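You operate a simulated robot arm through the tools that you are given. There is no shell and no other tool.

Carry out the task below with a simulated robot arm. There is one attempt and no reset: what you move stays moved.

TASK
Gauge the bellied pot, then fit the prop that clears it.
Fine: short prop up to 115 mm, else the tall one, over the peg by the gauge; gauge arm up again, pot on the white ring. Set down upright: what you pick out.

Only the result counts: the job must be done as asked and must still hold three seconds after the hand-in. Knocking over, shifting, dropping, spilling or breaking anything else fails it.

THE ROBOT
A 6-joint arm with a two-finger gripper, fixed in place. Base frame: the origin is on the floor under the middle of its stand, x ahead of it, y to its left, z up; the work surface is at about z = 0.72. Readings come in m, degrees, newtons and seconds.
It reaches about 1.572 m from its shoulder. Its first joint turns from -166.0 to 166.0 degrees. Payload 2.45 kg.
The tool frame sits at the grasp point between the pads (the TCP): z along the fingers, y along the line on which they close. The tips reach 0.02 m beyond it. The gripper opens to 0.14 m; its body begins 0.168 m behind the TCP.
Orientation is that of the tool frame in the base frame, as a unit quaternion [w, x, y, z]. With the fingers straight down and closing along the base's y, the tool's x points along the base's -x, its y along +y and its z along -z.

THE INTERFACE
- The arm moves only by the tool servo_tool. Its argument "moves" is a list of rows, each a list of 3 entries, a list of its own where there are three numbers: the shift along the base's x, y, z in m, then the turn, a rotation vector about the base's x, y, z in degrees, then the gripper command, from -1 (fully open) to 1 (shut), values between in proportion. In form: [[[dx, dy, dz], [ax, ay, az], jaw], ...]. A call has 1 to 20 rows; each row is the pose to reach, as a shift and turn from the pose commanded when the call began. A row lasts 0.2 s, in which the tool goes at most 0.05 m and 8.6 degrees; a call with a longer step from one row to the next is refused whole, and so is a gripper value outside its range. Where a pose cannot be reached the arm comes as near as it can. A force on the tool above 90 N (or 10 N above the force at the start of the call, whichever is more), or a blocked arm, ends the call early, and 0.2 s more pass. The fingers move at their own pace (about 0.045 m/s each) and stop on an object; they squeeze with about 22 N. The grip force told is the motor's: it shows also when the fingers shut on nothing. Time passes only in rows, and 0.2 s behind the last, so rows that repeat a pose let the fingers close. It gives the time, the measured TCP pose, the force on the tool (base axes), the opening and the grip force at its end, in the units of the frame above (readings bear some noise), with the torque about the TCP (base axes, N m) and any sound that the robot's microphone picked up, and new pictures: "views" is both (left out), scene, wrist or none.
- Cameras (640 x 400 px; columns grow to the right, rows downward): "scene" is fixed at [0.2244, -0.6516, 1.4792]; the picture's right is [0.90, -0.43, 0.00], its down [-0.18, -0.37, -0.91] and it looks along [0.39, 0.82, -0.42] (base axes); focal length 311 px, centre (320, 200). "wrist" rides on the gripper at [0.078, 0.011, -0.209] in the tool frame; the picture's right is [-0.14, 0.99, 0.00], its down [-0.92, -0.13, -0.37] and it looks along [-0.36, -0.05, 0.93] (tool axes); focal length 280 px, centre (320, 200). There is no depth. A picture from a camera that has moved, and an enlarged one, comes with that camera's place and axes in the base frame and with its lens. The place of the scene camera against the robot may be out by one fixed shift of up to 0.012 m in any direction.
- enlarge(camera, box): a new picture of the part [left, top, right, bottom] of that camera's present view, enlarged. It takes no simulated time.
- job_done(): hands the job in; it is judged then, once.

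Nothing tells you positions but the pictures and the camera data. Unless the task says otherwise, let go and move clear before handing in.

The tools are called after "Call:" as a command line: name --argument value ..., lists and objects as JSON in quotes. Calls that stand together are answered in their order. servo_tool: Moves the arm, as the interface text tells. Its arguments: {"type":"object","properties":{"moves":{"type":"array","items":{"type":"array"}},"views":{"type":"string","enum":["both","scene","wrist","none"]}},"required":["moves"]} The other tools are called the same way: enlarge (camera, box) takes an enlarged picture of a part of a camera's view; job_done () hands the job in.

At the start:

```text
time_s: 0.0
tool_pos: [0.6651, 0.4749, 1.1799]
orientation: [0.0, 0.0, 1.0, 0.0]
contact_force: [0.1, 0.0, 0.4]
torque: [0.01, -0.01, 0.01]
grip_width: 0.14
gripper_force: 0.1
```

scene: 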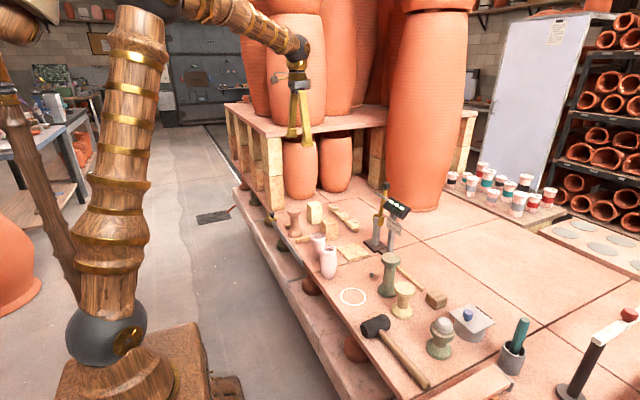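
wrist: 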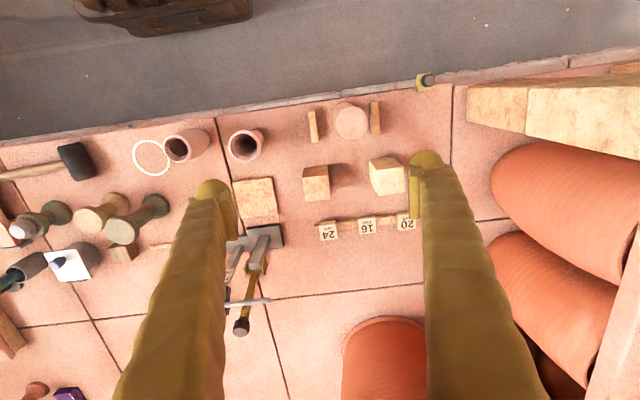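

I see a cluttered table with a gauge near the middle, pots, props and a white ring. I'll look closer with enlarged pictures before moving.

Call:
enlarge --camera "scene" --box '[270, 170, 430, 270]'

Call:
enlarge --camera "scene" --box '[320, 240, 560, 390]'

Call:
enlarge --camera "wrist" --box '[120, 80, 440, 280]'

Call:
enlarge --camera "wrist" --box '[0, 100, 240, 250]'

```text
4.00 times, centred on (350, 220) of scene
camera zoom: at [0.2244, -0.6516, 1.4792], right [0.9, -0.43, 0.0], down [-0.18, -0.37, -0.91], along [0.39, 0.82, -0.42], focal length 1244 px, centre (200, 120)
```

zoom: 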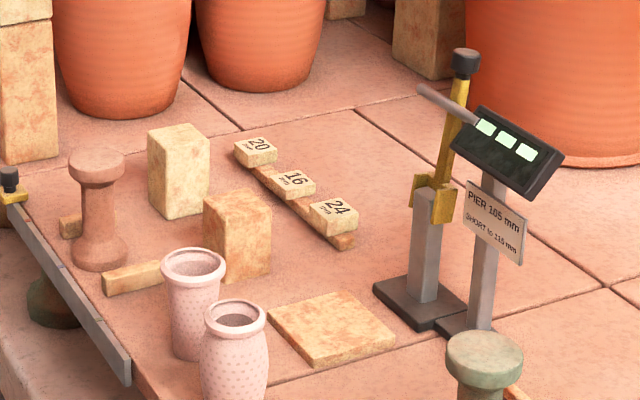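

```text
2.67 times, centred on (440, 315) of scene
camera zoom: at [0.2244, -0.6516, 1.4792], right [0.9, -0.43, 0.0], down [-0.18, -0.37, -0.91], along [0.39, 0.82, -0.42], focal length 830 px, centre (0, -107)
```

zoom: 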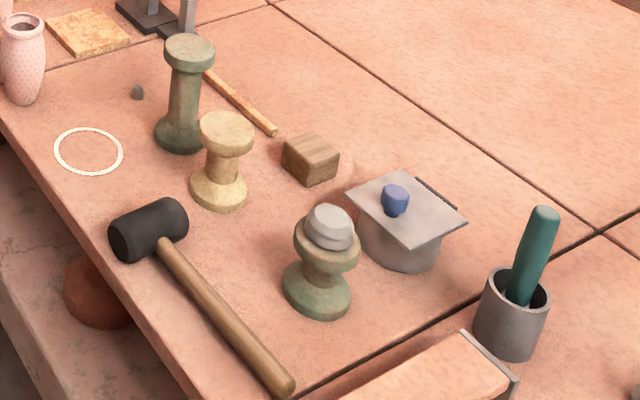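

```text
2.00 times, centred on (280, 180) of wrist
camera zoom: at [0.5863, 0.4851, 1.3891], right [0.14, 0.99, 0.0], down [0.92, -0.13, 0.37], along [0.36, -0.05, -0.93], focal length 561 px, centre (400, 240)
```

zoom: 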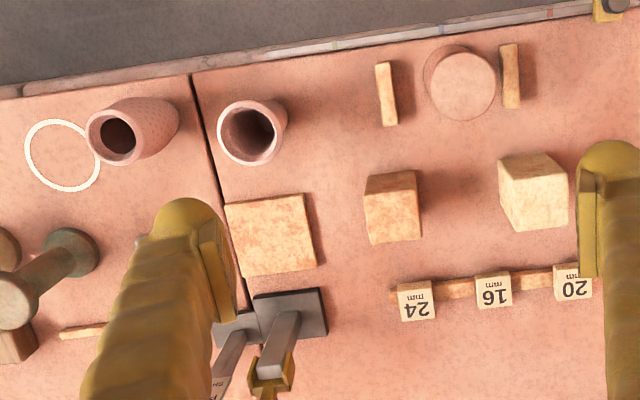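

```text
2.67 times, centred on (120, 175) of wrist
camera zoom: at [0.5863, 0.4851, 1.3891], right [0.14, 0.99, 0.0], down [0.92, -0.13, 0.37], along [0.36, -0.05, -0.93], focal length 748 px, centre (853, 267)
```

zoom: 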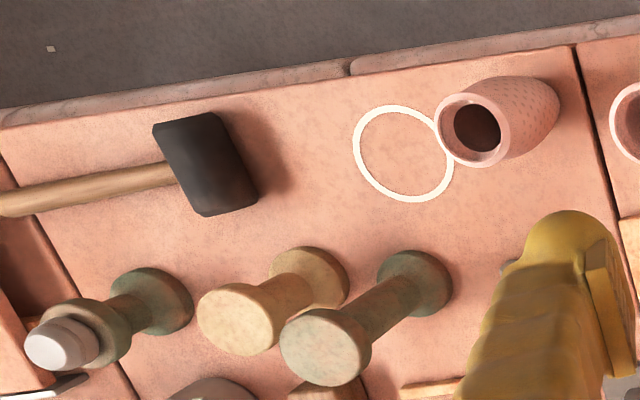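

I want more detail of the gauge, the sign and the blocks before deciding anything.

Call:
enlarge --camera "scene" --box '[360, 175, 424, 215]'

Call:
enlarge --camera "scene" --box '[356, 210, 420, 250]'

Call:
enlarge --camera "scene" --box '[260, 195, 340, 245]'

Call:
enlarge --camera "scene" --box '[300, 225, 380, 275]'

Call:
enlarge --camera "scene" --box '[360, 245, 440, 295]'

Call:
enlarge --camera "wrist" --box '[200, 210, 296, 270]'

Call:
enlarge --camera "wrist" --box '[220, 280, 316, 340]'

```text
10.00 times, centred on (392, 195) of scene
camera zoom: at [0.2244, -0.6516, 1.4792], right [0.9, -0.43, 0.0], down [-0.18, -0.37, -0.91], along [0.39, 0.82, -0.42], focal length 3111 px, centre (-400, 250)
```

zoom: 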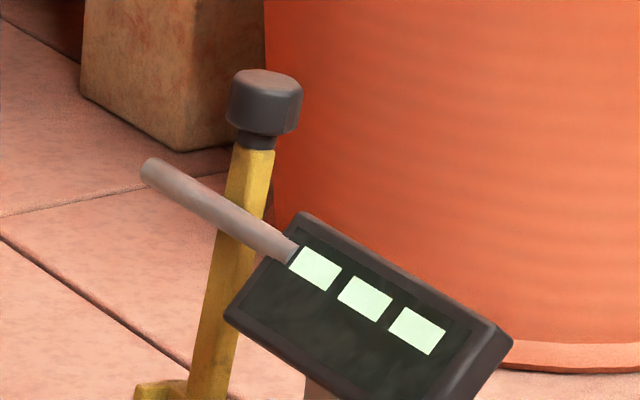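

```text
10.00 times, centred on (388, 230) of scene
camera zoom: at [0.2244, -0.6516, 1.4792], right [0.9, -0.43, 0.0], down [-0.18, -0.37, -0.91], along [0.39, 0.82, -0.42], focal length 3111 px, centre (-360, -100)
```

zoom: 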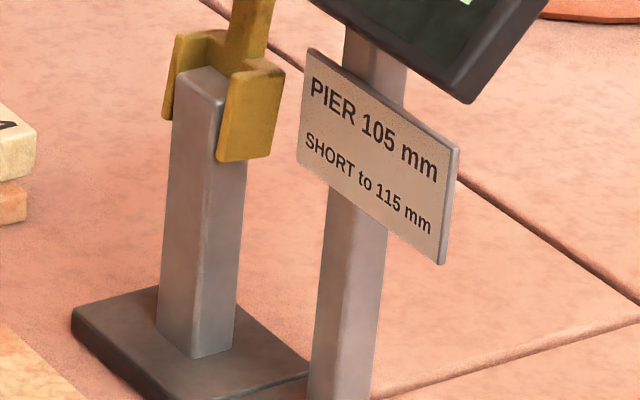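

```text
8.00 times, centred on (300, 220) of scene
camera zoom: at [0.2244, -0.6516, 1.4792], right [0.9, -0.43, 0.0], down [-0.18, -0.37, -0.91], along [0.39, 0.82, -0.42], focal length 2489 px, centre (480, 40)
```

zoom: 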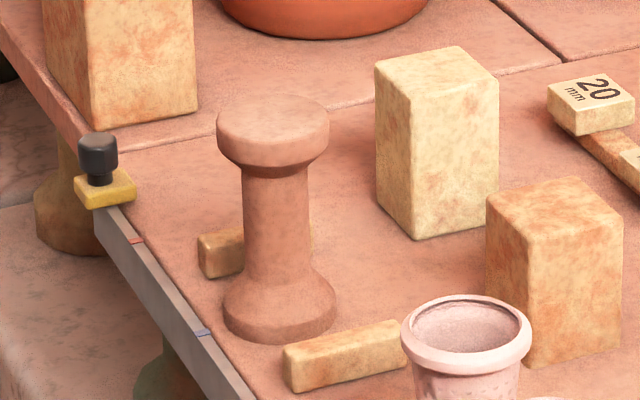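

```text
8.00 times, centred on (340, 250) of scene
camera zoom: at [0.2244, -0.6516, 1.4792], right [0.9, -0.43, 0.0], down [-0.18, -0.37, -0.91], along [0.39, 0.82, -0.42], focal length 2489 px, centre (160, -200)
```

zoom: 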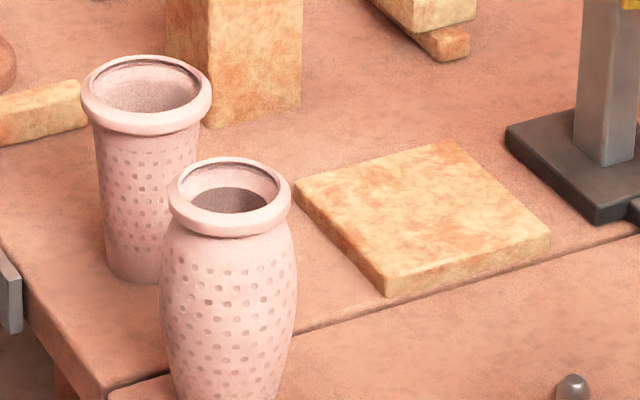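

```text
8.00 times, centred on (400, 270) of scene
camera zoom: at [0.2244, -0.6516, 1.4792], right [0.9, -0.43, 0.0], down [-0.18, -0.37, -0.91], along [0.39, 0.82, -0.42], focal length 2489 px, centre (-320, -360)
```

zoom: 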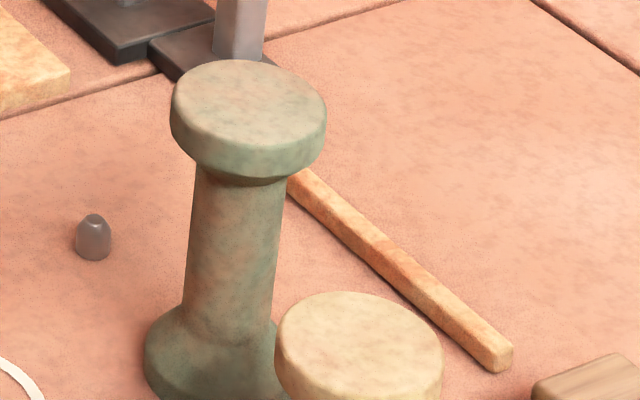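

```text
6.67 times, centred on (248, 240) of wrist
camera zoom: at [0.5863, 0.4851, 1.3891], right [0.14, 0.99, 0.0], down [0.92, -0.13, 0.37], along [0.36, -0.05, -0.93], focal length 1869 px, centre (800, -67)
```

zoom: 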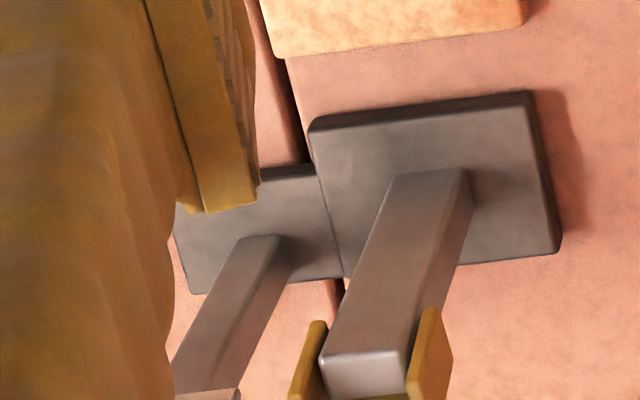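

```text
6.67 times, centred on (268, 310) of wrist
camera zoom: at [0.5863, 0.4851, 1.3891], right [0.14, 0.99, 0.0], down [0.92, -0.13, 0.37], along [0.36, -0.05, -0.93], focal length 1869 px, centre (667, -533)
```

zoom: 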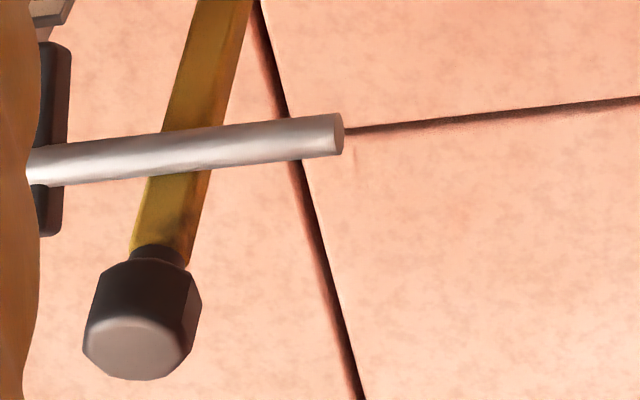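

The bellied pot (barrel shape) stands near the white ring at about (0.665, 0.19), the ring itself is at about (0.68, 0.06). The gauge's hinge is at about (0.94, 0.29), with its plate at about (0.81, 0.29) and a small peg at about (0.81, 0.126). I move over the pot for better views.

Call:
servo_tool --moves '[[[0, -0.04, -0.01], [0, 0, 0], -1], [[0, -0.08, -0.02], [0, 0, 0], -1], [[0, -0.12, -0.03], [0, 0, 0], -1], [[0, -0.16, -0.04], [0, 0, 0], -1], [[0, -0.2, -0.05], [0, 0, 0], -1], [[0, -0.24, -0.06], [0, 0, 0], -1], [[0, -0.28, -0.07], [0, 0, 0], -1], [[0, -0.28, -0.08], [0, 0, 0], -1]]'

```text
time_s: 1.8
tool_pos: [0.6659, 0.1945, 1.0994]
orientation: [0.001, 0.0, 1.0, 0.0]
contact_force: [0.1, -0.8, -0.3]
torque: [0.01, 0.03, 0.03]
grip_width: 0.14
gripper_force: 0.0
camera wrist: at [0.5868, 0.2047, 1.3092], right [0.14, 0.99, 0.0], down [0.92, -0.13, 0.37], along [0.36, -0.05, -0.93], focal length 280 px, centre (320, 200)
```

scene: 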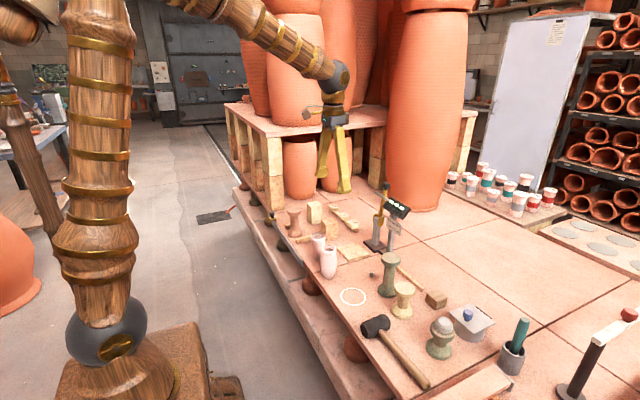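
wrist: 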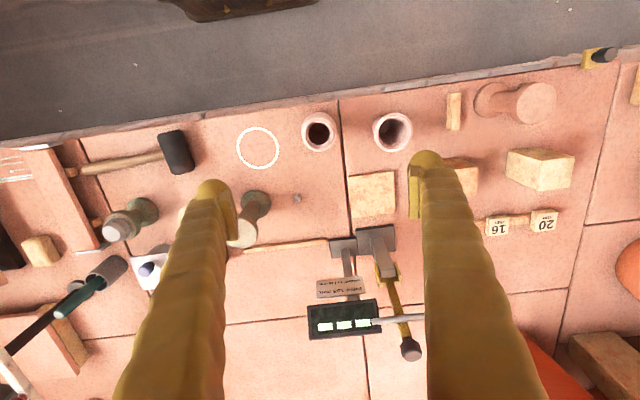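

Now the pot, peg, plate and gauge are well in view from above. I enlarge these to fix their places.

Call:
enlarge --camera "wrist" --box '[230, 100, 430, 225]'

Call:
enlarge --camera "wrist" --box '[290, 210, 450, 370]'

```text
3.20 times, centred on (330, 162) of wrist
camera zoom: at [0.5868, 0.2047, 1.3092], right [0.14, 0.99, 0.0], down [0.92, -0.13, 0.37], along [0.36, -0.05, -0.93], focal length 897 px, centre (288, 320)
```

zoom: 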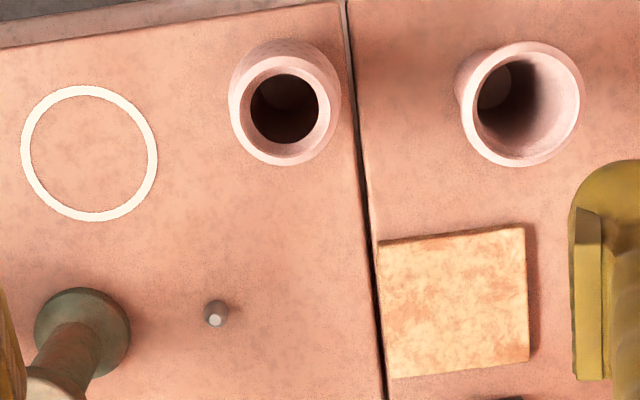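

```text
2.50 times, centred on (370, 290) of wrist
camera zoom: at [0.5868, 0.2047, 1.3092], right [0.14, 0.99, 0.0], down [0.92, -0.13, 0.37], along [0.36, -0.05, -0.93], focal length 701 px, centre (195, -25)
```

zoom: 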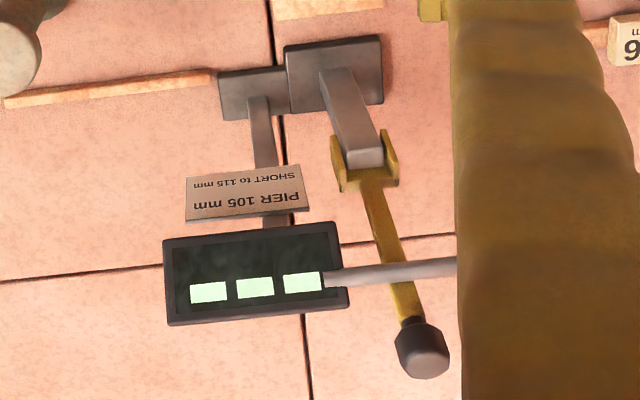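

I check how the grey rod and the hinged arm lie to each other, since that decides which way the arm swings.

Call:
enlarge --camera "wrist" --box '[370, 255, 434, 295]'

Call:
enlarge --camera "wrist" --box '[376, 300, 440, 340]'

Call:
enlarge --camera "scene" --box '[364, 180, 412, 210]'

Call:
enlarge --camera "scene" --box '[364, 205, 396, 225]'

```text
10.00 times, centred on (402, 275) of wrist
camera zoom: at [0.5868, 0.2047, 1.3092], right [0.14, 0.99, 0.0], down [0.92, -0.13, 0.37], along [0.36, -0.05, -0.93], focal length 2804 px, centre (-500, -550)
```

zoom: 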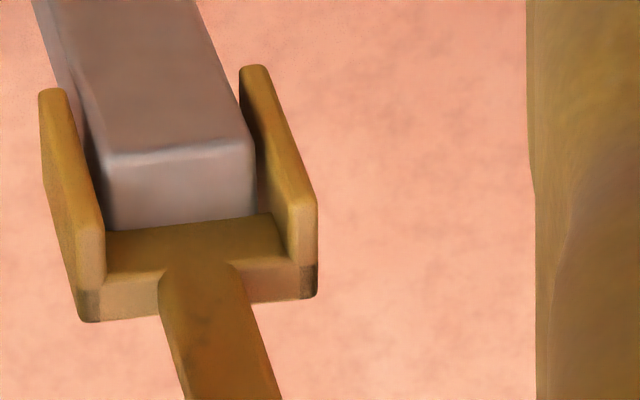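

```text
10.00 times, centred on (408, 320) of wrist
camera zoom: at [0.5868, 0.2047, 1.3092], right [0.14, 0.99, 0.0], down [0.92, -0.13, 0.37], along [0.36, -0.05, -0.93], focal length 2804 px, centre (-560, -1000)
```

zoom: 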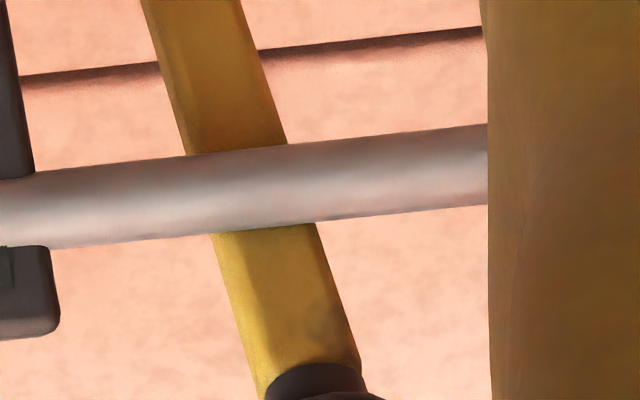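

```text
13.33 times, centred on (388, 195) of scene
camera zoom: at [0.2244, -0.6516, 1.4792], right [0.9, -0.43, 0.0], down [-0.18, -0.37, -0.91], along [0.39, 0.82, -0.42], focal length 4148 px, centre (-587, 267)
```

zoom: 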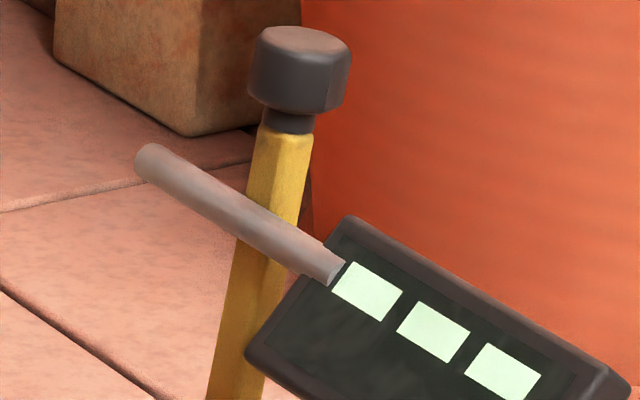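

```text
16.00 times, centred on (380, 215) of scene
camera zoom: at [0.2244, -0.6516, 1.4792], right [0.9, -0.43, 0.0], down [-0.18, -0.37, -0.91], along [0.39, 0.82, -0.42], focal length 4978 px, centre (-640, -40)
```

zoom: 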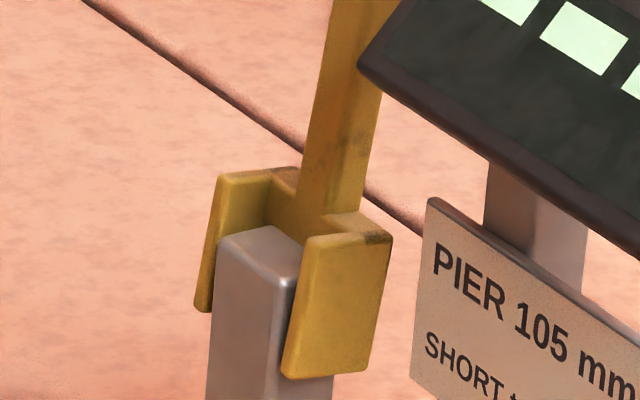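

The grey rod turns out to be a crossbar on the gauge arm, so the arm swings toward the robot, down over the plate at about (0.813, 0.288). I centre over the bellied pot at about (0.655, 0.194) and come lower with the jaws narrowed to stay clear of the flared pot.

Call:
servo_tool --moves '[[[-0.005, 0, -0.04], [0, 0, 0], -0.6], [[-0.01, 0, -0.08], [0, 0, 0], -0.4], [[-0.01, 0, -0.12], [0, 0, 0], -0.3], [[-0.01, 0, -0.15], [0, 0, 0], -0.3], [[-0.01, 0, -0.15], [0, 0, 0], -0.3]]'

```text
time_s: 3.0
tool_pos: [0.6561, 0.196, 0.9493]
orientation: [0.001, 0.001, 1.0, -0.001]
contact_force: [0.4, 0.3, -0.2]
torque: [0.01, 0.01, -0.01]
grip_width: 0.091
gripper_force: 0.1
camera wrist: at [0.5762, 0.2059, 1.1593], right [0.14, 0.99, 0.0], down [0.92, -0.13, 0.37], along [0.37, -0.05, -0.93], focal length 280 px, centre (320, 200)
```

scene: 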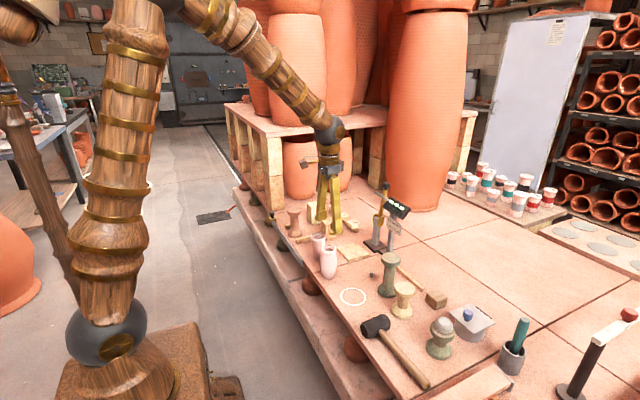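
wrist: 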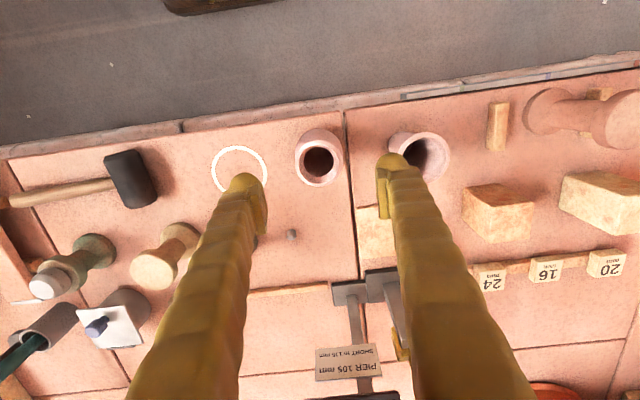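

Call:
enlarge --camera "wrist" --box '[240, 110, 400, 210]'

```text
4.00 times, centred on (320, 160) of wrist
camera zoom: at [0.5762, 0.2059, 1.1593], right [0.14, 0.99, 0.0], down [0.92, -0.13, 0.37], along [0.37, -0.05, -0.93], focal length 1122 px, centre (320, 360)
```

zoom: 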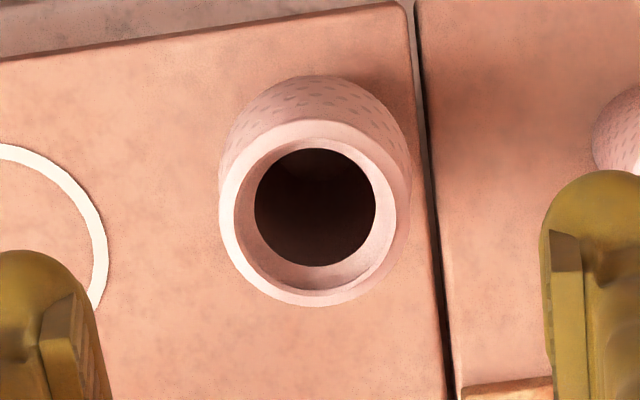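

The pot is centred within about 3 mm under the tool. I shift slightly, descend around the belly and close gently.

Call:
servo_tool --moves '[[[0.001, -0.003, -0.04], [0, 0, 0], -0.3], [[0.001, -0.003, -0.08], [0, 0, 0], -0.3], [[0.001, -0.003, -0.12], [0, 0, 0], -0.3], [[0.001, -0.003, -0.15], [0, 0, 0], -0.3], [[0.001, -0.003, -0.168], [0, 0, 0], -0.3], [[0.001, -0.003, -0.168], [0, 0, 0], -0.3]]'

```text
time_s: 4.4
tool_pos: [0.6566, 0.1925, 0.7805]
orientation: [0.0, 0.0, 1.0, 0.0]
contact_force: [-0.6, 0.1, 1.2]
torque: [0.01, 0.02, 0.01]
grip_width: 0.0907
gripper_force: 0.0
camera wrist: at [0.5773, 0.2026, 0.9902], right [0.14, 0.99, 0.0], down [0.92, -0.13, 0.37], along [0.36, -0.05, -0.93], focal length 280 px, centre (320, 200)
```

scene: 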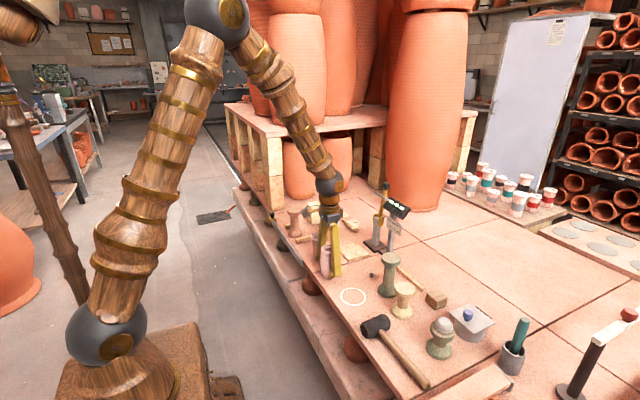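
wrist: 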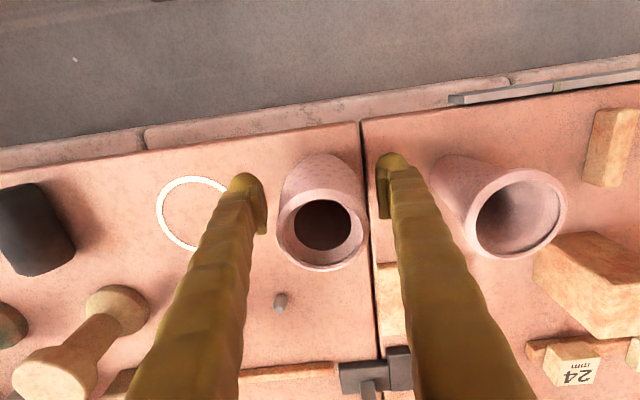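

The fingers straddle the belly evenly; I close on it.

Call:
servo_tool --moves '[[[0, 0, 0], [0, 0, 0], 0.0], [[0, 0, 0], [0, 0, 0], 0.3], [[0, 0, 0], [0, 0, 0], 0.6], [[0, 0, 0], [0, 0, 0], 0.6], [[0, 0, 0], [0, 0, 0], 0.6]]'

```text
time_s: 5.6
tool_pos: [0.6559, 0.1923, 0.7812]
orientation: [-0.001, 0.0, 1.0, -0.001]
contact_force: [0.9, 0.2, -0.9]
torque: [-0.03, -0.03, 0.03]
grip_width: 0.0619
gripper_force: 21.5
camera wrist: at [0.5773, 0.2027, 0.9905], right [0.14, 0.99, 0.0], down [0.92, -0.13, 0.37], along [0.36, -0.05, -0.93], focal length 280 px, centre (320, 200)
```

scene: 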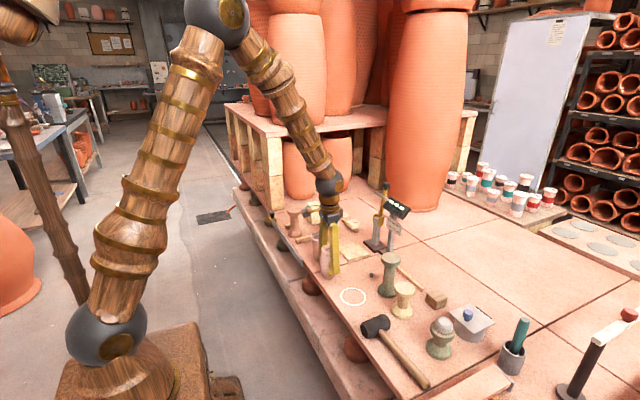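
wrist: 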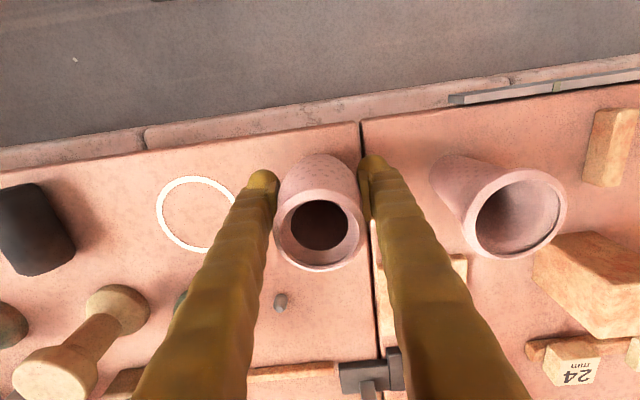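

The pot is held at 62 mm width. I lift it, carry it by way of +x to above the gauge plate.

Call:
servo_tool --moves '[[[0, 0, 0.02], [0, 0, 0], 0.6], [[0, 0, 0.05], [0, 0, 0], 0.6], [[0, 0, 0.08], [0, 0, 0], 0.6], [[0.04, 0, 0.08], [0, 0, 0], 0.6], [[0.08, 0.015, 0.08], [0, 0, 0], 0.6], [[0.115, 0.04, 0.08], [0, 0, 0], 0.6], [[0.14, 0.07, 0.08], [0, 0, 0], 0.6], [[0.157, 0.096, 0.08], [0, 0, 0], 0.6], [[0.157, 0.096, 0.08], [0, 0, 0], 0.6]]'

```text
time_s: 7.6
tool_pos: [0.8129, 0.2865, 0.8618]
orientation: [0.0, 0.001, 1.0, 0.0]
contact_force: [-0.2, 0.3, -1.9]
torque: [-0.04, 0.01, 0.02]
grip_width: 0.0618
gripper_force: 22.1
camera wrist: at [0.7346, 0.2975, 1.0712], right [0.14, 0.99, 0.0], down [0.92, -0.13, 0.37], along [0.36, -0.05, -0.93], focal length 280 px, centre (320, 200)
```

scene: 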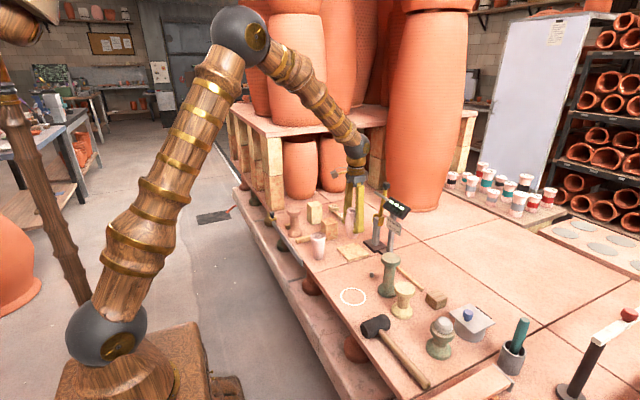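
wrist: 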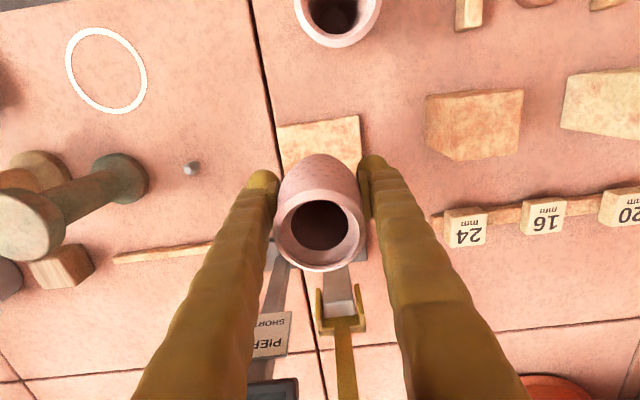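

The pot hangs over the plate, weighing about 2 N. I lower it most of the way, then in small steps with force checks.

Call:
servo_tool --moves '[[[0, 0.001, -0.02], [0, 0, 0], 0.6], [[0, 0.001, -0.04], [0, 0, 0], 0.6], [[0, 0.001, -0.055], [0, 0, 0], 0.6], [[0, 0.001, -0.055], [0, 0, 0], 0.6]]'

Call:
enlarge --camera "scene" --box '[320, 210, 384, 250]'

```text
time_s: 8.6
tool_pos: [0.8135, 0.2887, 0.8072]
orientation: [0.0, 0.0, 1.0, 0.001]
contact_force: [-0.6, 0.8, -1.5]
torque: [0.03, 0.01, -0.01]
grip_width: 0.0616
gripper_force: 21.8
camera wrist: at [0.7342, 0.2989, 1.0162], right [0.14, 0.99, 0.0], down [0.92, -0.13, 0.37], along [0.36, -0.05, -0.93], focal length 280 px, centre (320, 200)
```

scene: 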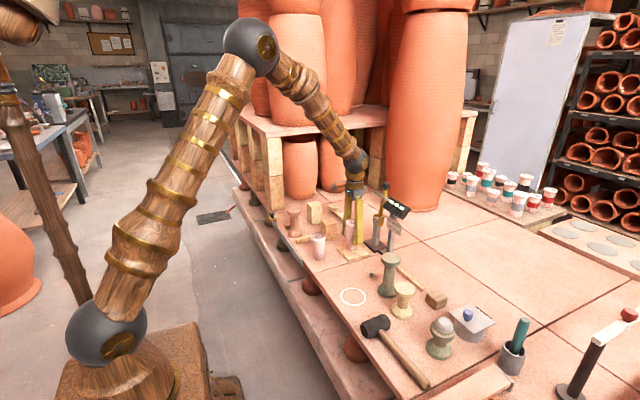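
wrist: 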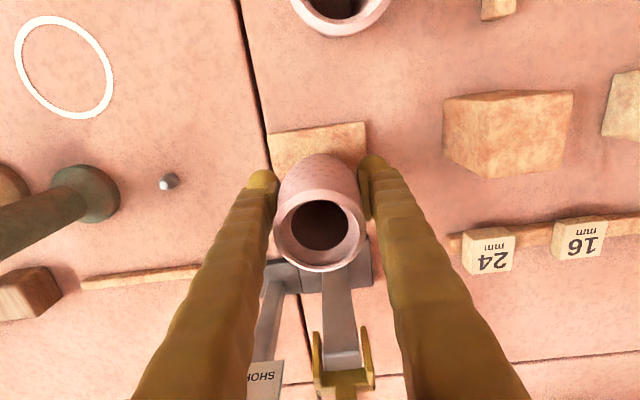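

```text
10.00 times, centred on (352, 230) of scene
camera zoom: at [0.2244, -0.6516, 1.4792], right [0.9, -0.43, 0.0], down [-0.18, -0.37, -0.91], along [0.39, 0.82, -0.42], focal length 3111 px, centre (0, -100)
```

zoom: 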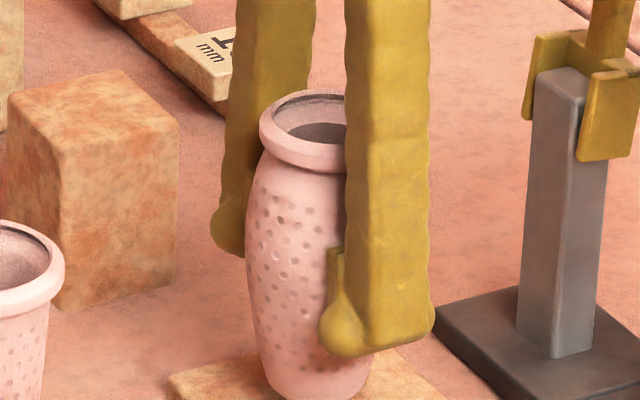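

Still free; I lower in 4 mm then 2 mm steps.

Call:
servo_tool --moves '[[[0, 0, -0.004], [0, 0, 0], 0.6], [[0, 0, -0.006], [0, 0, 0], 0.6], [[0, 0, -0.006], [0, 0, 0], 0.6]]' --views "none"

```text
time_s: 9.4
tool_pos: [0.8123, 0.2888, 0.8014]
orientation: [0.0, 0.0, 1.0, 0.001]
contact_force: [0.0, 1.0, -2.7]
torque: [0.02, 0.02, -0.01]
grip_width: 0.0617
gripper_force: 21.8
```

Call:
servo_tool --moves '[[[0, 0, -0.002], [0, 0, 0], 0.6], [[0, 0, -0.003], [0, 0, 0], 0.6], [[0, 0, -0.003], [0, 0, 0], 0.6]]' --views "none"

```text
time_s: 10.2
tool_pos: [0.8138, 0.2887, 0.7982]
orientation: [0.0, 0.0, 1.0, -0.001]
contact_force: [0.1, -0.3, -2.0]
torque: [-0.01, 0.0, 0.02]
grip_width: 0.0619
gripper_force: 22.0
```

Call:
servo_tool --moves '[[[0, 0, -0.001], [0, 0, 0], 0.6], [[0, 0, -0.002], [0, 0, 0], 0.6], [[0, 0, -0.002], [0, 0, 0], 0.6]]' --views "none"

```text
time_s: 11.0
tool_pos: [0.8128, 0.2891, 0.7961]
orientation: [0.0, 0.001, 1.0, 0.0]
contact_force: [-0.4, 0.1, -2.9]
torque: [0.02, -0.01, 0.0]
grip_width: 0.0618
gripper_force: 22.1
```

Call:
servo_tool --moves '[[[0, 0, -0.001], [0, 0, 0], 0.6], [[0, 0, -0.0015], [0, 0, 0], 0.6], [[0, 0, -0.0015], [0, 0, 0], 0.6]]' --views "none"

Call:
enlarge --camera "scene" --box '[330, 230, 378, 260]'

```text
time_s: 11.8
tool_pos: [0.8133, 0.2895, 0.793]
orientation: [0.0, 0.0, 1.0, -0.001]
contact_force: [-0.1, -0.9, -2.6]
torque: [0.01, 0.05, -0.03]
grip_width: 0.0618
gripper_force: 22.0
```

```text
13.33 times, centred on (354, 245) of scene
camera zoom: at [0.2244, -0.6516, 1.4792], right [0.9, -0.43, 0.0], down [-0.18, -0.37, -0.91], along [0.39, 0.82, -0.42], focal length 4148 px, centre (-133, -400)
```

zoom: 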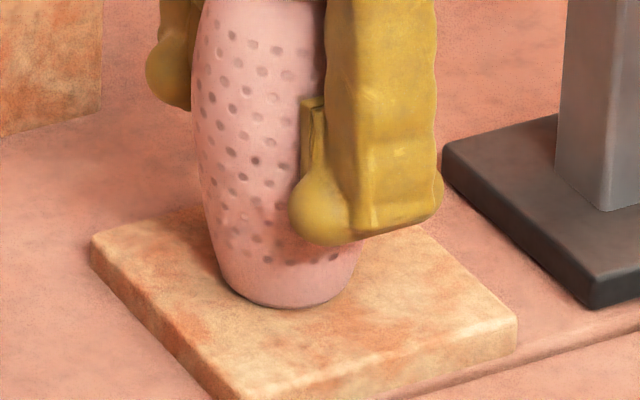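

Call:
servo_tool --moves '[[[0, 0, -0.001], [0, 0, 0], 0.6], [[0, 0, -0.001], [0, 0, 0], 0.6], [[0, 0, -0.001], [0, 0, 0], 0.6]]' --views "none"

```text
time_s: 12.6
tool_pos: [0.8127, 0.2889, 0.7937]
orientation: [-0.001, 0.0, 1.0, 0.0]
contact_force: [-1.8, 0.1, 4.7]
torque: [-0.06, 0.07, -0.04]
grip_width: 0.0617
gripper_force: 21.5
```

Contact with the plate is felt (+4.7 N). I release and rise straight up.

Call:
servo_tool --moves '[[[0, 0, 0], [0, 0, 0], 0.2], [[0, 0, 0], [0, 0, 0], -0.1], [[0, 0, 0], [0, 0, 0], -0.3], [[0, 0, 0], [0, 0, 0], -0.3]]'

```text
time_s: 13.6
tool_pos: [0.8137, 0.2888, 0.7933]
orientation: [0.0, 0.0, 1.0, 0.0]
contact_force: [0.4, 0.7, 0.0]
torque: [-0.02, 0.01, 0.01]
grip_width: 0.0911
gripper_force: 0.1
camera wrist: at [0.7342, 0.2994, 1.0024], right [0.14, 0.99, 0.0], down [0.92, -0.13, 0.37], along [0.36, -0.05, -0.93], focal length 280 px, centre (320, 200)
```

scene: 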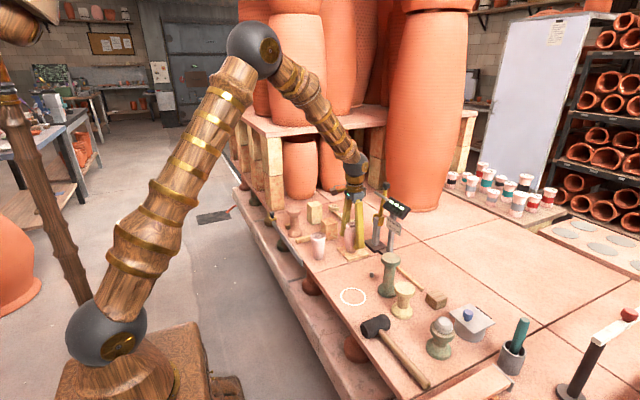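
wrist: 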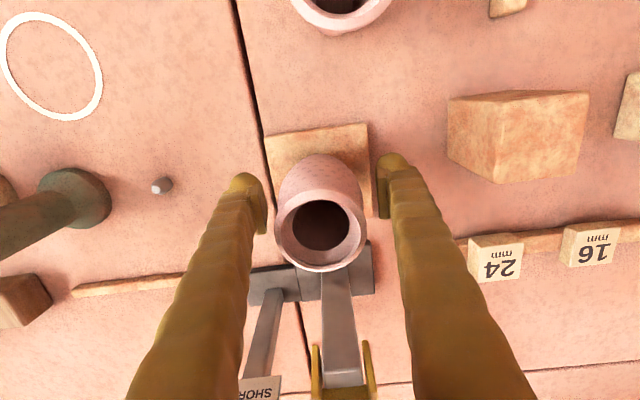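

The pot stands on the plate. I rise clear and move above the gauge arm's knob at about (0.967, 0.288, 1.0) to look at it.

Call:
servo_tool --moves '[[[0, 0, 0.03], [0, 0, 0], -0.3], [[0, 0, 0.07], [0, 0, 0], -0.3], [[0, 0, 0.12], [0, 0, 0], -0.3], [[0, 0, 0.17], [0, 0, 0], -0.3], [[0, 0, 0.22], [0, 0, 0], -0.3], [[0, 0, 0.27], [0, 0, 0], -0.3], [[0, 0, 0.31], [0, 0, 0], -0.3], [[0.04, 0, 0.31], [0, 0, 0], -0.3], [[0.08, 0, 0.31], [0, 0, 0], -0.3], [[0.08, 0, 0.31], [0, 0, 0], -0.3]]'

```text
time_s: 15.8
tool_pos: [0.8934, 0.2904, 1.1035]
orientation: [0.0, 0.0, 1.0, -0.001]
contact_force: [-0.6, -0.7, -0.4]
torque: [0.0, -0.01, 0.01]
grip_width: 0.091
gripper_force: 0.1
camera wrist: at [0.8141, 0.2997, 1.3128], right [0.14, 0.99, 0.0], down [0.92, -0.13, 0.37], along [0.36, -0.05, -0.93], focal length 280 px, centre (320, 200)
```

scene: 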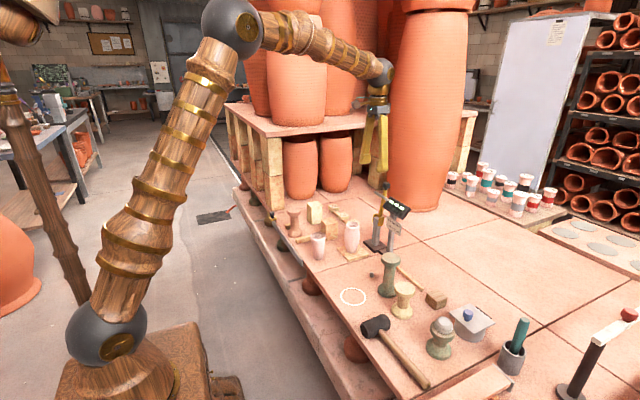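
wrist: 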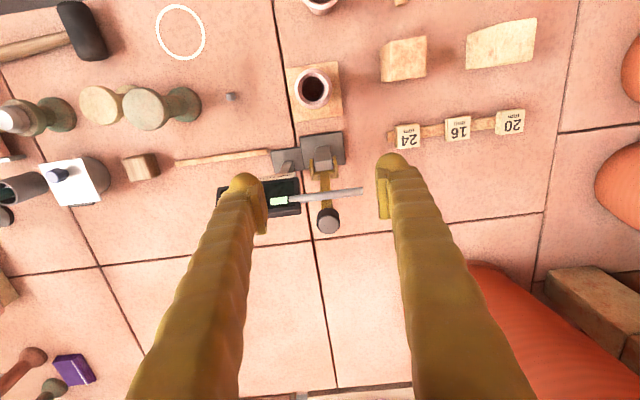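

Call:
enlarge --camera "wrist" --box '[240, 120, 400, 240]'

Call:
enlarge --camera "wrist" --box '[260, 50, 380, 125]'

Call:
enlarge --camera "scene" --box '[330, 175, 426, 265]'

```text
3.33 times, centred on (320, 180) of wrist
camera zoom: at [0.8141, 0.2997, 1.3128], right [0.14, 0.99, 0.0], down [0.92, -0.13, 0.37], along [0.36, -0.05, -0.93], focal length 935 px, centre (320, 267)
```

zoom: 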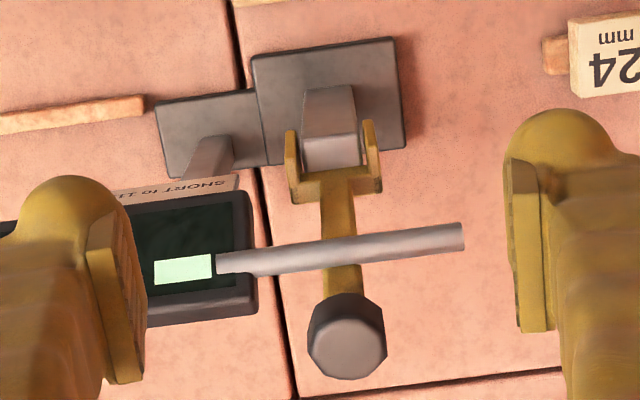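

```text
5.33 times, centred on (320, 88) of wrist
camera zoom: at [0.8141, 0.2997, 1.3128], right [0.14, 0.99, 0.0], down [0.92, -0.13, 0.37], along [0.36, -0.05, -0.93], focal length 1495 px, centre (320, 800)
```

zoom: 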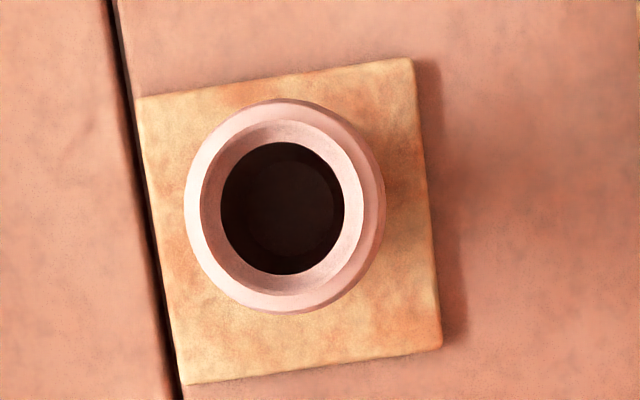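

```text
4.44 times, centred on (378, 220) of scene
camera zoom: at [0.2244, -0.6516, 1.4792], right [0.9, -0.43, 0.0], down [-0.18, -0.37, -0.91], along [0.39, 0.82, -0.42], focal length 1383 px, centre (62, 111)
```

zoom: 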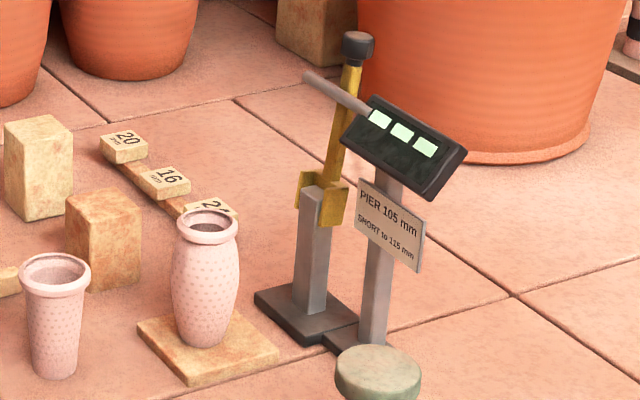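

The pot sits nicely on the plate at (0.811, 0.290), and the knob is at about (0.965, 0.2885, 1.000). I move above the knob with narrowed jaws and check alignment.

Call:
servo_tool --moves '[[[0.035, 0, -0.01], [0, 0, 0], 0.1], [[0.072, 0, -0.03], [0, 0, 0], 0.2], [[0.072, 0, -0.045], [0, 0, 0], 0.25], [[0.072, 0, -0.045], [0, 0, 0], 0.25]]'

Call:
enlarge --camera "wrist" --box '[240, 140, 400, 240]'

Call:
enlarge --camera "scene" --box '[340, 150, 436, 210]'

```text
time_s: 16.8
tool_pos: [0.9645, 0.289, 1.059]
orientation: [0.0, 0.001, 1.0, 0.0]
contact_force: [0.3, 0.1, -0.3]
torque: [0.0, 0.0, 0.02]
grip_width: 0.0525
gripper_force: 0.2
camera wrist: at [0.8864, 0.2995, 1.2674], right [0.14, 0.99, 0.0], down [0.92, -0.13, 0.37], along [0.36, -0.05, -0.93], focal length 280 px, centre (320, 200)
```

scene: 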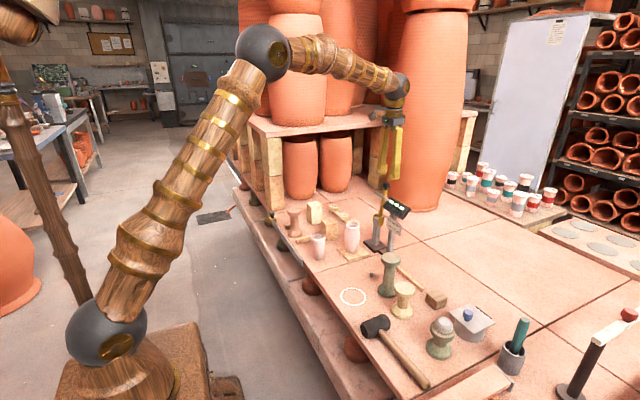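
wrist: 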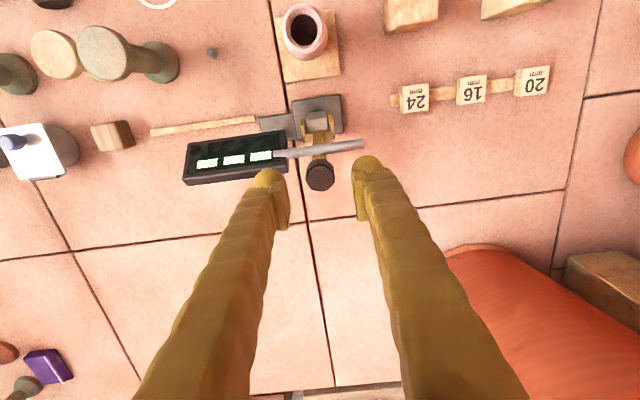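

```text
4.00 times, centred on (320, 190) of wrist
camera zoom: at [0.8864, 0.2995, 1.2674], right [0.14, 0.99, 0.0], down [0.92, -0.13, 0.37], along [0.36, -0.05, -0.93], focal length 1122 px, centre (320, 240)
```

zoom: 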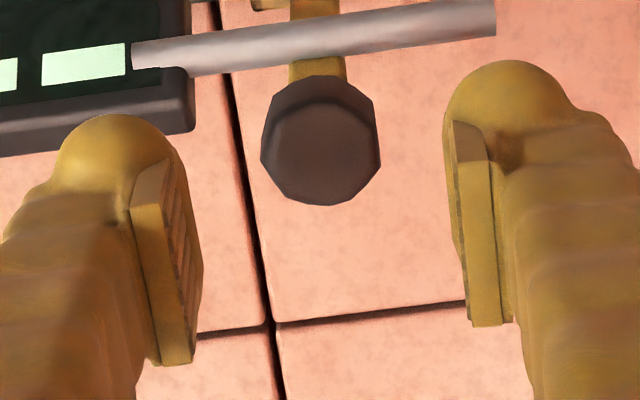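

```text
6.67 times, centred on (388, 180) of scene
camera zoom: at [0.2244, -0.6516, 1.4792], right [0.9, -0.43, 0.0], down [-0.18, -0.37, -0.91], along [0.39, 0.82, -0.42], focal length 2074 px, centre (-133, 333)
```

zoom: 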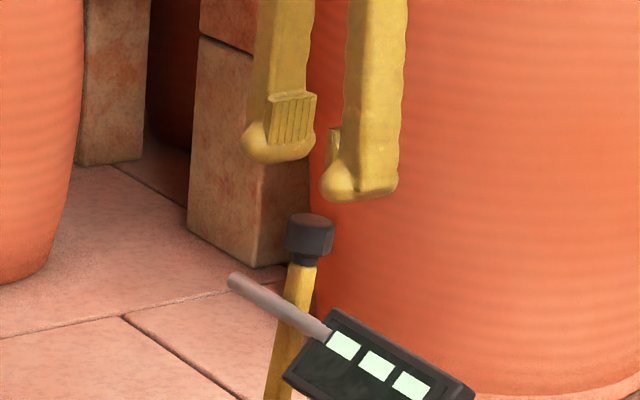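

Alignment is good: the knob lies midway between the pads. I descend so the pads cover the knob and close.

Call:
servo_tool --moves '[[[0, 0, -0.025], [0, 0, 0], 0.25], [[0, 0, -0.049], [0, 0, 0], 0.25], [[0, 0, -0.049], [0, 0, 0], 0.25]]'

Call:
enlarge --camera "scene" --box '[350, 160, 430, 210]'

Call:
enlarge --camera "wrist" --box '[240, 140, 400, 240]'

```text
time_s: 17.6
tool_pos: [0.9649, 0.289, 1.0095]
orientation: [0.0, 0.0, 1.0, 0.0]
contact_force: [0.7, 0.3, 0.3]
torque: [-0.01, 0.0, 0.0]
grip_width: 0.0526
gripper_force: 0.1
camera wrist: at [0.8865, 0.2993, 1.2185], right [0.14, 0.99, 0.0], down [0.92, -0.13, 0.37], along [0.37, -0.05, -0.93], focal length 280 px, centre (320, 200)
```

scene: 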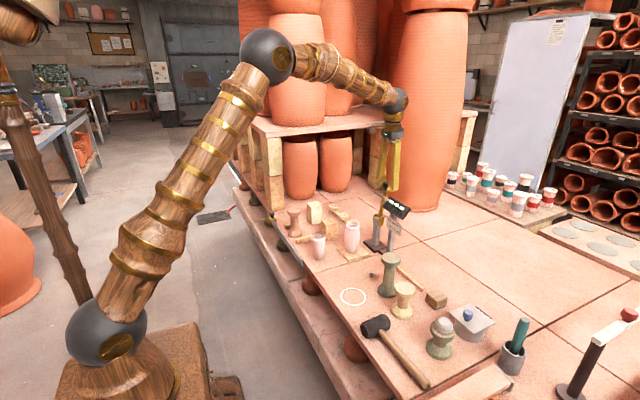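
wrist: 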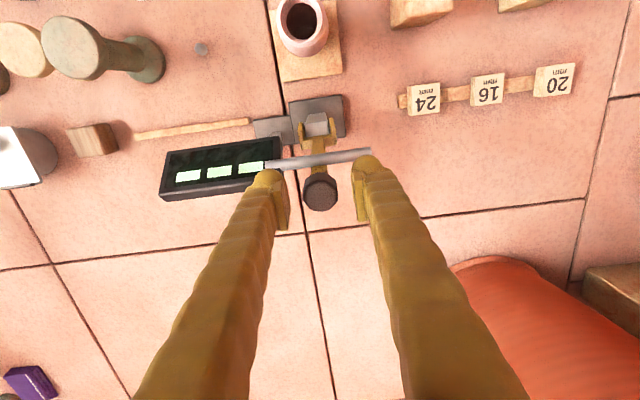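

```text
8.00 times, centred on (390, 185) of scene
camera zoom: at [0.2244, -0.6516, 1.4792], right [0.9, -0.43, 0.0], down [-0.18, -0.37, -0.91], along [0.39, 0.82, -0.42], focal length 2489 px, centre (-240, 320)
```

zoom: 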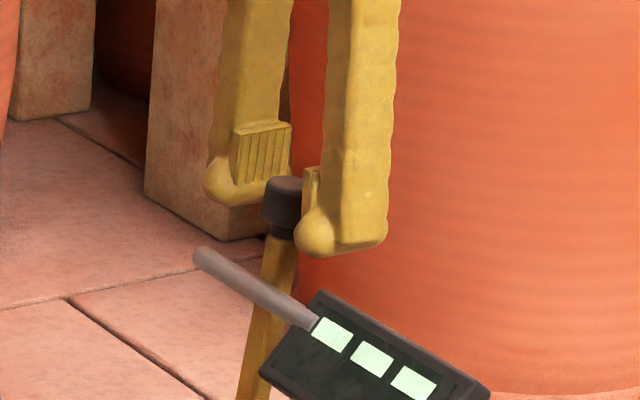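

```text
4.00 times, centred on (320, 190) of wrist
camera zoom: at [0.8865, 0.2993, 1.2185], right [0.14, 0.99, 0.0], down [0.92, -0.13, 0.37], along [0.37, -0.05, -0.93], focal length 1122 px, centre (320, 240)
```

zoom: 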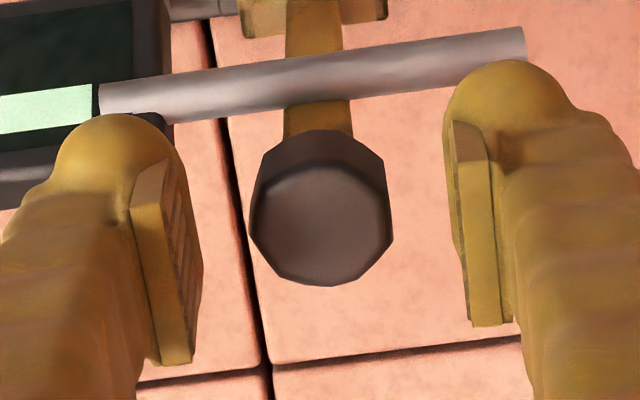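

The pads cover the knob. I close on it.

Call:
servo_tool --moves '[[[0, 0, 0], [0, 0, 0], 0.5], [[0, 0, 0], [0, 0, 0], 0.8], [[0, 0, 0], [0, 0, 0], 0.8], [[0, 0, 0], [0, 0, 0], 0.8]]' --views "wrist"

```text
time_s: 18.6
tool_pos: [0.965, 0.289, 1.0085]
orientation: [0.0, 0.0, 1.0, -0.001]
contact_force: [0.2, 6.9, -1.8]
torque: [0.06, -0.09, -0.03]
grip_width: 0.0283
gripper_force: 44.9
camera wrist: at [0.8865, 0.2997, 1.2186], right [0.14, 0.99, 0.0], down [0.92, -0.13, 0.37], along [0.36, -0.05, -0.93], focal length 280 px, centre (320, 200)
```

wrist: 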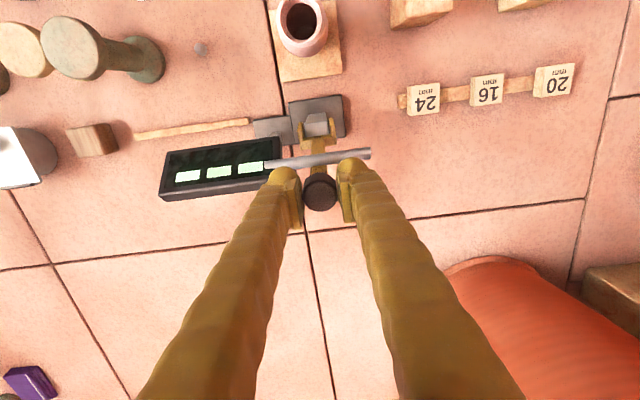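

The knob is gripped (28 mm). I begin swinging the arm slowly along its arc toward the robot, easing +y a little, watching the force.

Call:
servo_tool --moves '[[[-0.003, 0.0005, 0.0004], [0, 0, 0], 0.8], [[-0.0065, 0.001, 0.0009], [0, 0, 0], 0.8], [[-0.0065, 0.001, 0.0009], [0, 0, 0], 0.8]]' --views "none"

```text
time_s: 19.4
tool_pos: [0.9587, 0.2895, 1.0102]
orientation: [-0.001, 0.001, 1.0, 0.0]
contact_force: [8.4, -0.6, 1.5]
torque: [-0.01, -1.34, 0.04]
grip_width: 0.0282
gripper_force: 45.7
```

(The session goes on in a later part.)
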